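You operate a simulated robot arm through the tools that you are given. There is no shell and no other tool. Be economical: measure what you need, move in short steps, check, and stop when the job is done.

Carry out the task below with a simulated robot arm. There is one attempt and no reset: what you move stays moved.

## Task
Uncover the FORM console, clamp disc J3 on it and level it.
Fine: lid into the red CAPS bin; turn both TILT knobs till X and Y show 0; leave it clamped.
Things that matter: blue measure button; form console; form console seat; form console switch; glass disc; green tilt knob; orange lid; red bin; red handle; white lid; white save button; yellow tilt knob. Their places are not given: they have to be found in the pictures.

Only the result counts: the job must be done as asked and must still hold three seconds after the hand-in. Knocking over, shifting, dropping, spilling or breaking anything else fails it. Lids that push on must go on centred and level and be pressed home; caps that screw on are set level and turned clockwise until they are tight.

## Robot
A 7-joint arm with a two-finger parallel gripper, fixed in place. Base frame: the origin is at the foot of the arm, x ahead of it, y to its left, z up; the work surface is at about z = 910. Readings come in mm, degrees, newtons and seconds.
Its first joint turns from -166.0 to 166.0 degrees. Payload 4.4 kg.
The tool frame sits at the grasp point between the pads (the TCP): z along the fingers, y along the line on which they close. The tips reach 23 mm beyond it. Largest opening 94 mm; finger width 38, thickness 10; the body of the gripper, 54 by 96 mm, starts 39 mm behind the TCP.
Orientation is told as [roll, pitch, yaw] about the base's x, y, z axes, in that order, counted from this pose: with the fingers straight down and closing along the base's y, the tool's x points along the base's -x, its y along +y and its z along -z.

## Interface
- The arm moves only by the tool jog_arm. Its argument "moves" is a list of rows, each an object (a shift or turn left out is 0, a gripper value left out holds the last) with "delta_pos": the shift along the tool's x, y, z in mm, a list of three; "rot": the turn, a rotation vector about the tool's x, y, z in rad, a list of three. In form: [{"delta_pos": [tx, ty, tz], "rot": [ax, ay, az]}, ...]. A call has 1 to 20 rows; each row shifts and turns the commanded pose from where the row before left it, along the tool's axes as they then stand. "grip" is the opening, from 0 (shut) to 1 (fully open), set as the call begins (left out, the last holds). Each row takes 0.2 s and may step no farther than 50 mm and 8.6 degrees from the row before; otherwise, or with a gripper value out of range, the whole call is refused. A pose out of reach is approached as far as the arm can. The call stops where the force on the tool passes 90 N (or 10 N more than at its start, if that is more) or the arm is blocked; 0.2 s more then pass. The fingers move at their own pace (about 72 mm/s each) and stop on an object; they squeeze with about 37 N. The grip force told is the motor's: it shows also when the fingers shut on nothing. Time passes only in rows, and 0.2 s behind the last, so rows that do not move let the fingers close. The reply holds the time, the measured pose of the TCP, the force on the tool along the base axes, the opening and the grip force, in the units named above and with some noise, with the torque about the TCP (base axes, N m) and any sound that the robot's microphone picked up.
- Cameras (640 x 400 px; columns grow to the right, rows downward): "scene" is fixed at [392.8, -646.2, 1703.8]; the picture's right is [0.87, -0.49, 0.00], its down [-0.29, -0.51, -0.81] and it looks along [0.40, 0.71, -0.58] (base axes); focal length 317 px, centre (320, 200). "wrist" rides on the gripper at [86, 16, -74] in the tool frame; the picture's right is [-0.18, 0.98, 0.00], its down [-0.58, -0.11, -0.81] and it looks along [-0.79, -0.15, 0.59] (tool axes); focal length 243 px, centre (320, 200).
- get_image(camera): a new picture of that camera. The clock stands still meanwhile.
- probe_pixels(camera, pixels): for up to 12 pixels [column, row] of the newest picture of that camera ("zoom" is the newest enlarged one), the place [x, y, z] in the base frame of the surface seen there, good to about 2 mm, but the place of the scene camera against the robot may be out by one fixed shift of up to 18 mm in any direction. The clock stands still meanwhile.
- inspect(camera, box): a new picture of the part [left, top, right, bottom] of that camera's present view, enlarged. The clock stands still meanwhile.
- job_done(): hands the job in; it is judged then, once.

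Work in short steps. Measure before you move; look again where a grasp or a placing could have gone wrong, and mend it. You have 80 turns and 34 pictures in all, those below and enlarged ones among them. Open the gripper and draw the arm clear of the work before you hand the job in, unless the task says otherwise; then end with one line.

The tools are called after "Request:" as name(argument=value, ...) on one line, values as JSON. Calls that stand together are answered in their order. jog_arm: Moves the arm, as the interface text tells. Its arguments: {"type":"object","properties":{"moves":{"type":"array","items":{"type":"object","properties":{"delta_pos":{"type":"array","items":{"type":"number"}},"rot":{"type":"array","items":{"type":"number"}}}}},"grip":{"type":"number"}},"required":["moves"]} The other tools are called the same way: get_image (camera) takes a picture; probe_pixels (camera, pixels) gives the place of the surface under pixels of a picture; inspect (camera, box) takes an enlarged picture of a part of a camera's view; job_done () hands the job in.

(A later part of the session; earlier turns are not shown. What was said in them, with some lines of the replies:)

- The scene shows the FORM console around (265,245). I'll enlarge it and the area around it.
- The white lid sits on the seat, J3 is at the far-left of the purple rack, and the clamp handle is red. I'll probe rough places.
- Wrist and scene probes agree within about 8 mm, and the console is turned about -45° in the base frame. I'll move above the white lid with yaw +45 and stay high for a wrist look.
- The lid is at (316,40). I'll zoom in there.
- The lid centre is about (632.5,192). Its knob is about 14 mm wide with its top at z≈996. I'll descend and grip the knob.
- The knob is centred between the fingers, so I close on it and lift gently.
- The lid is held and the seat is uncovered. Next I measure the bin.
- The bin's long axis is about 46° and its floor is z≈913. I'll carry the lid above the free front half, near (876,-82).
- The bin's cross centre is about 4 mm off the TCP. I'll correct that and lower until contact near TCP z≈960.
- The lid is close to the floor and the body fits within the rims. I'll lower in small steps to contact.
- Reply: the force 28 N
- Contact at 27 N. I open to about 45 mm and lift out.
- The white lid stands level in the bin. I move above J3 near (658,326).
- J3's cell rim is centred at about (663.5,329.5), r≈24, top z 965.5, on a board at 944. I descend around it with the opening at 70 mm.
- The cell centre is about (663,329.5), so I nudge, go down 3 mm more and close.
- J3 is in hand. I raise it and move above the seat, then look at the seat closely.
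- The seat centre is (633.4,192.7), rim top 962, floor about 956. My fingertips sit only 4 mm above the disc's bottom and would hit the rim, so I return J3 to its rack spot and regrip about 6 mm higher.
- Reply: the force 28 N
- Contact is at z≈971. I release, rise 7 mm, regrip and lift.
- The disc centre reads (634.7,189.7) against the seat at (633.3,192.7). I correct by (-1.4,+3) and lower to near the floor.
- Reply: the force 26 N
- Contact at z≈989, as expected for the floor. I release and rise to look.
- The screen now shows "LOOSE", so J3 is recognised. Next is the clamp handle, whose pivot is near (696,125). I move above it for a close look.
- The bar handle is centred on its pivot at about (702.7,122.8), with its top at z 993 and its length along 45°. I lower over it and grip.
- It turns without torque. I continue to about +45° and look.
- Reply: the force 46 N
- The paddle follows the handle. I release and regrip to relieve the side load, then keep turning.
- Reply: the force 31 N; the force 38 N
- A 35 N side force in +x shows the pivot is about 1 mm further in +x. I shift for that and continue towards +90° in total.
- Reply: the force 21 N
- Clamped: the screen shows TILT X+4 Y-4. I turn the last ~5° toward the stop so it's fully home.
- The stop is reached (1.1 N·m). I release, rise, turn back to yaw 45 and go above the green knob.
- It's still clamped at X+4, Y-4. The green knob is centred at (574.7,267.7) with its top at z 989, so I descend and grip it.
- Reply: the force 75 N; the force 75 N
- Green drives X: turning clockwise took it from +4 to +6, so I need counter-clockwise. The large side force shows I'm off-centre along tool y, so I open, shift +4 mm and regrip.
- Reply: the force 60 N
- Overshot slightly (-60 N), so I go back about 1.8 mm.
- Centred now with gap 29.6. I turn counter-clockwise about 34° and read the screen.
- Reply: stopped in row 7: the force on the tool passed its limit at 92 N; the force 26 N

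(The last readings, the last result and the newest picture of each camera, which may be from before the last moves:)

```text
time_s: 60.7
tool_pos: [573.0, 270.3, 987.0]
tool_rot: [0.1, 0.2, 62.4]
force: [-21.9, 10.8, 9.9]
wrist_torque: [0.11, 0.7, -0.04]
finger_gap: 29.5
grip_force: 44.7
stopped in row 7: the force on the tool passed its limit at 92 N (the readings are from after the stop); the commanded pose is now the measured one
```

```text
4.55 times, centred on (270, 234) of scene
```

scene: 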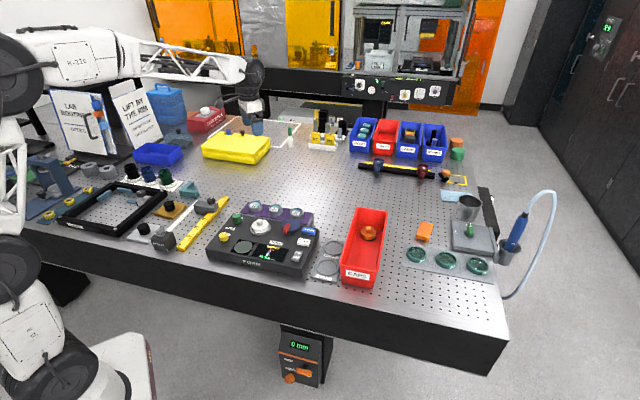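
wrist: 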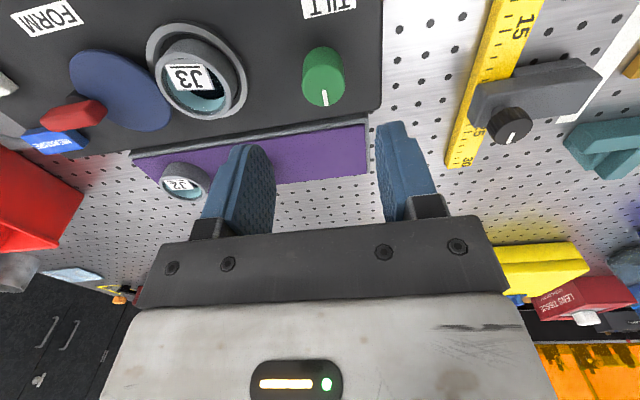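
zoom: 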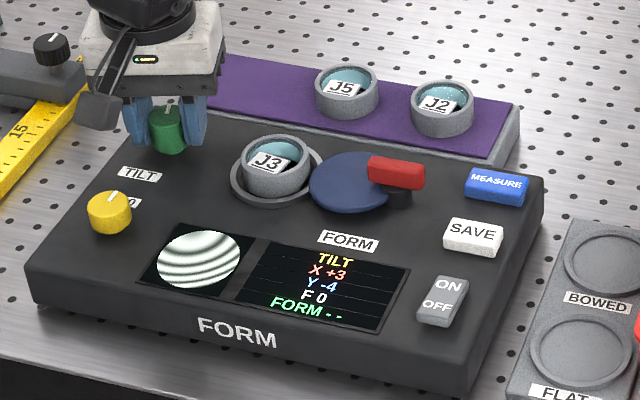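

X went from +6 to +3 over 34°, about 11.5° per unit, so roughly 34° more is needed. I regrip to relieve the side load before going on.

Request:
jog_arm(grip=0.5, moves=[{}, {}, {}])

Request:
jog_arm(grip=0, moves=[{}, {}, {}])

```text
time_s: 61.5
tool_pos: [574.6, 269.9, 986.2]
tool_rot: [0.1, 0.1, 62.3]
force: [0.2, -1.0, -0.6]
wrist_torque: [-0.01, -0.01, -0.02]
finger_gap: 46.9
grip_force: 0.0
```

```text
time_s: 62.3
tool_pos: [573.5, 271.0, 986.5]
tool_rot: [0.1, 0.1, 62.3]
force: [-26.7, 15.1, 6.6]
wrist_torque: [0.37, 0.56, 0.0]
finger_gap: 29.9
grip_force: 45.3
```

Request:
jog_arm(moves=[{"delta_pos": [0, 0.9, 0]}, {"rot": [0, 0, -0.1]}, {"rot": [0, 0, -0.1]}, {"rot": [0, 0, -0.1]}, {}])

```text
time_s: 63.5
tool_pos: [574.6, 269.9, 986.1]
tool_rot: [0.1, 0.1, 79.6]
force: [-40.6, 18.7, 11.4]
wrist_torque: [0.37, 0.88, -0.07]
finger_gap: 29.6
grip_force: 44.9
```

Request:
jog_arm(moves=[{"delta_pos": [-0.3, 1.3, 0]}, {"rot": [0, 0, -0.09]}, {"rot": [0, 0, -0.09]}, {"rot": [0, 0, -0.08]}, {}])

Request:
inspect(camera="scene", box=[200, 190, 340, 278])

```text
time_s: 64.7
tool_pos: [573.2, 271.6, 986.1]
tool_rot: [0.2, 0.1, 94.5]
force: [3.0, 3.5, 1.2]
wrist_torque: [0.01, -0.09, 0.01]
finger_gap: 29.3
grip_force: 45.5
```

```text
4.55 times, centred on (270, 234) of scene
```

zoom: 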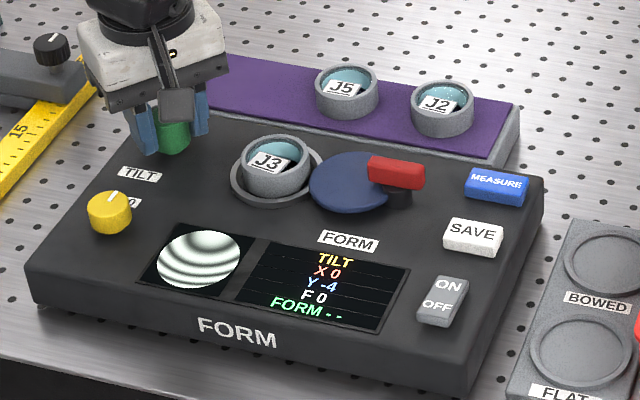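

X reads 0. I release, rise, and go above the yellow knob near (504,207) at yaw ~65.

Request:
jog_arm(grip=0.5, moves=[{}, {}, {"delta_pos": [0, 0, -10]}, {"delta_pos": [0, 0, -40]}, {"delta_pos": [0, 0, -36]}, {"rot": [0, 0, 0.13]}, {"rot": [0, 0, 0.13]}, {"rot": [0, 0, 0.13]}, {"rot": [0, 0, 0.13]}, {"delta_pos": [44, 17.4, 0]}, {"delta_pos": [44, 17.4, 0]}, {}, {}])

Request:
inspect(camera="wrist", box=[160, 0, 480, 200])

```text
time_s: 67.5
tool_pos: [501.3, 206.7, 1072.4]
tool_rot: [0.2, 0.0, 64.4]
force: [0.7, 0.2, 0.5]
wrist_torque: [0.05, 0.01, 0.03]
finger_gap: 47.2
grip_force: 0.1
```

```text
2.00 times, centred on (320, 100) of wrist
```

zoom: 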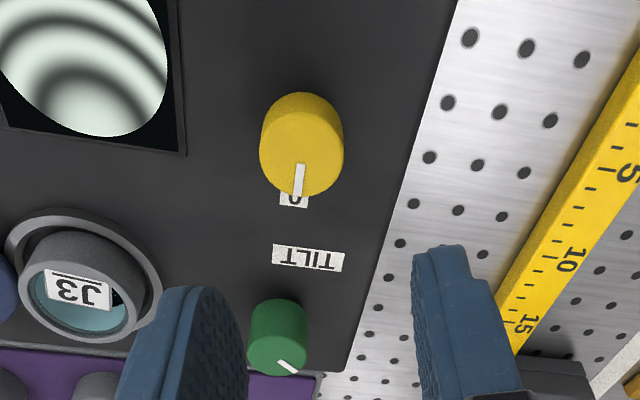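

Request:
probe_pixels(camera="zoom", pixels=[[300, 192], [300, 155], [300, 120], [263, 155], [340, 155], [273, 180], [330, 180], [262, 130], [342, 130], [302, 96], [300, 170], [310, 225]])

```text
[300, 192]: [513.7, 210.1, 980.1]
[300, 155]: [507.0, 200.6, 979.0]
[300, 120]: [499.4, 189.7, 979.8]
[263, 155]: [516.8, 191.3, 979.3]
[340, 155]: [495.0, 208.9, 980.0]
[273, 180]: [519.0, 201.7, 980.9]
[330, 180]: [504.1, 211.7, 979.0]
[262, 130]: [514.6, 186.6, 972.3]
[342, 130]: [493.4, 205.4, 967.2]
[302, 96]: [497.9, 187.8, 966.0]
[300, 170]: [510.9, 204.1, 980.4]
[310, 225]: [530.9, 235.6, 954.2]
```

The yellow knob's top is at z 980, centre about (505.8,200.5). I descend and close.

Request:
jog_arm(moves=[{"delta_pos": [3.2, -6.4, 30]}, {"delta_pos": [0, 0, 40]}, {"delta_pos": [0, 0, 19]}, {}])

Request:
jog_arm(grip=0, moves=[{}, {}, {}])

```text
time_s: 68.5
tool_pos: [506.4, 200.5, 984.1]
tool_rot: [0.2, 0.2, 64.6]
force: [-0.7, -0.3, 0.5]
wrist_torque: [0.02, -0.01, 0.0]
finger_gap: 46.9
grip_force: 0.0
```

```text
time_s: 69.3
tool_pos: [504.7, 200.5, 983.0]
tool_rot: [0.2, 0.2, 64.7]
force: [-52.7, 32.6, 14.9]
wrist_torque: [0.68, 1.21, 0.04]
finger_gap: 29.8
grip_force: 45.0
```

The force is +62 N along tool y, so I shift about +1.8 mm and turn clockwise 17° to start.

Request:
jog_arm(moves=[{"delta_pos": [0, 1.8, 0]}, {"rot": [0, 0, 0.1]}, {"rot": [0, 0, 0.1]}, {"rot": [0, 0, 0.1]}, {}])

```text
time_s: 70.5
tool_pos: [504.7, 201.5, 983.9]
tool_rot: [0.1, 0.2, 47.3]
force: [-20.2, 2.2, -6.1]
wrist_torque: [-0.01, 0.38, 0.04]
finger_gap: 29.4
grip_force: 44.4
```

Request:
jog_arm(moves=[{"delta_pos": [0.3, 0.4, 0]}, {"rot": [0, 0, 0.1]}, {"rot": [0, 0, 0.1]}, {}])

Request:
inspect(camera="scene", box=[200, 190, 340, 278])

```text
time_s: 71.5
tool_pos: [504.7, 201.4, 983.2]
tool_rot: [0.1, 0.1, 36.0]
force: [-2.2, -0.5, -32.0]
wrist_torque: [-0.04, 0.0, 0.01]
finger_gap: 29.7
grip_force: 45.1
```

```text
4.55 times, centred on (270, 234) of scene
```

zoom: 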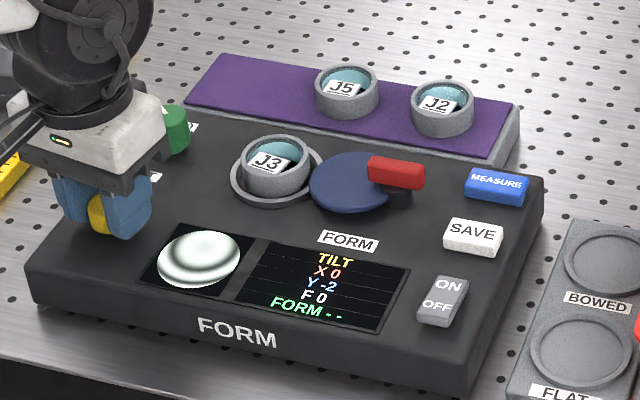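

Y is at -2, so I turn about 20° more.

Request:
jog_arm(moves=[{"delta_pos": [0, 0, 0.8]}, {"rot": [0, 0, 0.12]}, {"rot": [0, 0, 0.12]}, {"rot": [0, 0, 0.11]}, {}])

Request:
inspect(camera="scene", box=[200, 190, 340, 278])

```text
time_s: 72.7
tool_pos: [504.0, 200.5, 983.8]
tool_rot: [0.0, 0.2, 15.8]
force: [-32.5, 3.3, -6.6]
wrist_torque: [0.02, 0.71, 0.01]
finger_gap: 29.3
grip_force: 44.8
```

```text
4.55 times, centred on (270, 234) of scene
```

zoom: 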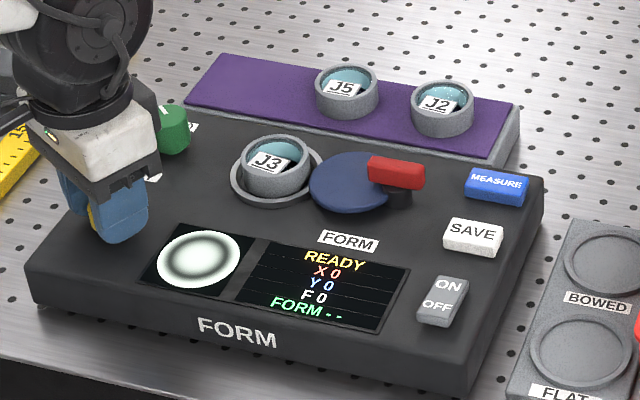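

READY with X 0, Y 0. I release, rise clear and verify.

Request:
jog_arm(grip=0.5, moves=[{}, {}, {}, {"delta_pos": [0, 0, -10]}, {"delta_pos": [0, 0, -40]}, {"delta_pos": [0, 0, -45]}, {"delta_pos": [0, 0, -45]}, {"delta_pos": [40, 0, -20]}, {"delta_pos": [40, 0, 0]}, {}, {}, {}])

Request:
inspect(camera="scene", box=[200, 180, 400, 305])

```text
time_s: 75.3
tool_pos: [428.2, 179.9, 1143.2]
tool_rot: [0.0, 0.2, 15.8]
force: [0.4, -0.2, -0.1]
wrist_torque: [-0.01, 0.01, -0.02]
finger_gap: 47.2
grip_force: 0.0
```

```text
3.20 times, centred on (300, 242) of scene
```

zoom: 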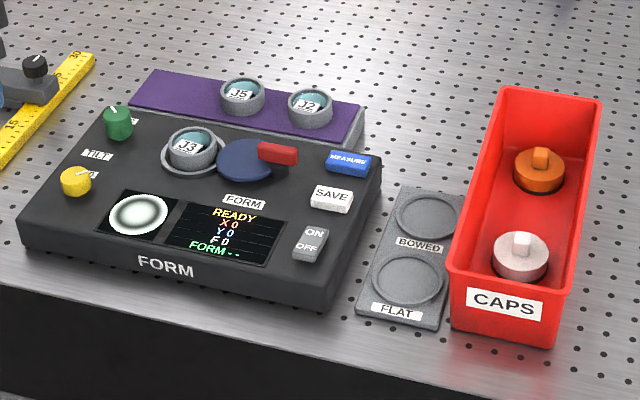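

The screen still reads READY, X 0, Y 0. J3 is clamped, the white lid is in the CAPS bin and the arm is clear, so I hand the job in.

Request:
job_done()

```text
The job is handed in.
```

The FORM console is uncovered with its white lid in the CAPS bin; disc J3 is clamped on it and levelled, and the screen showed READY with X 0 and Y 0 just before hand-in.
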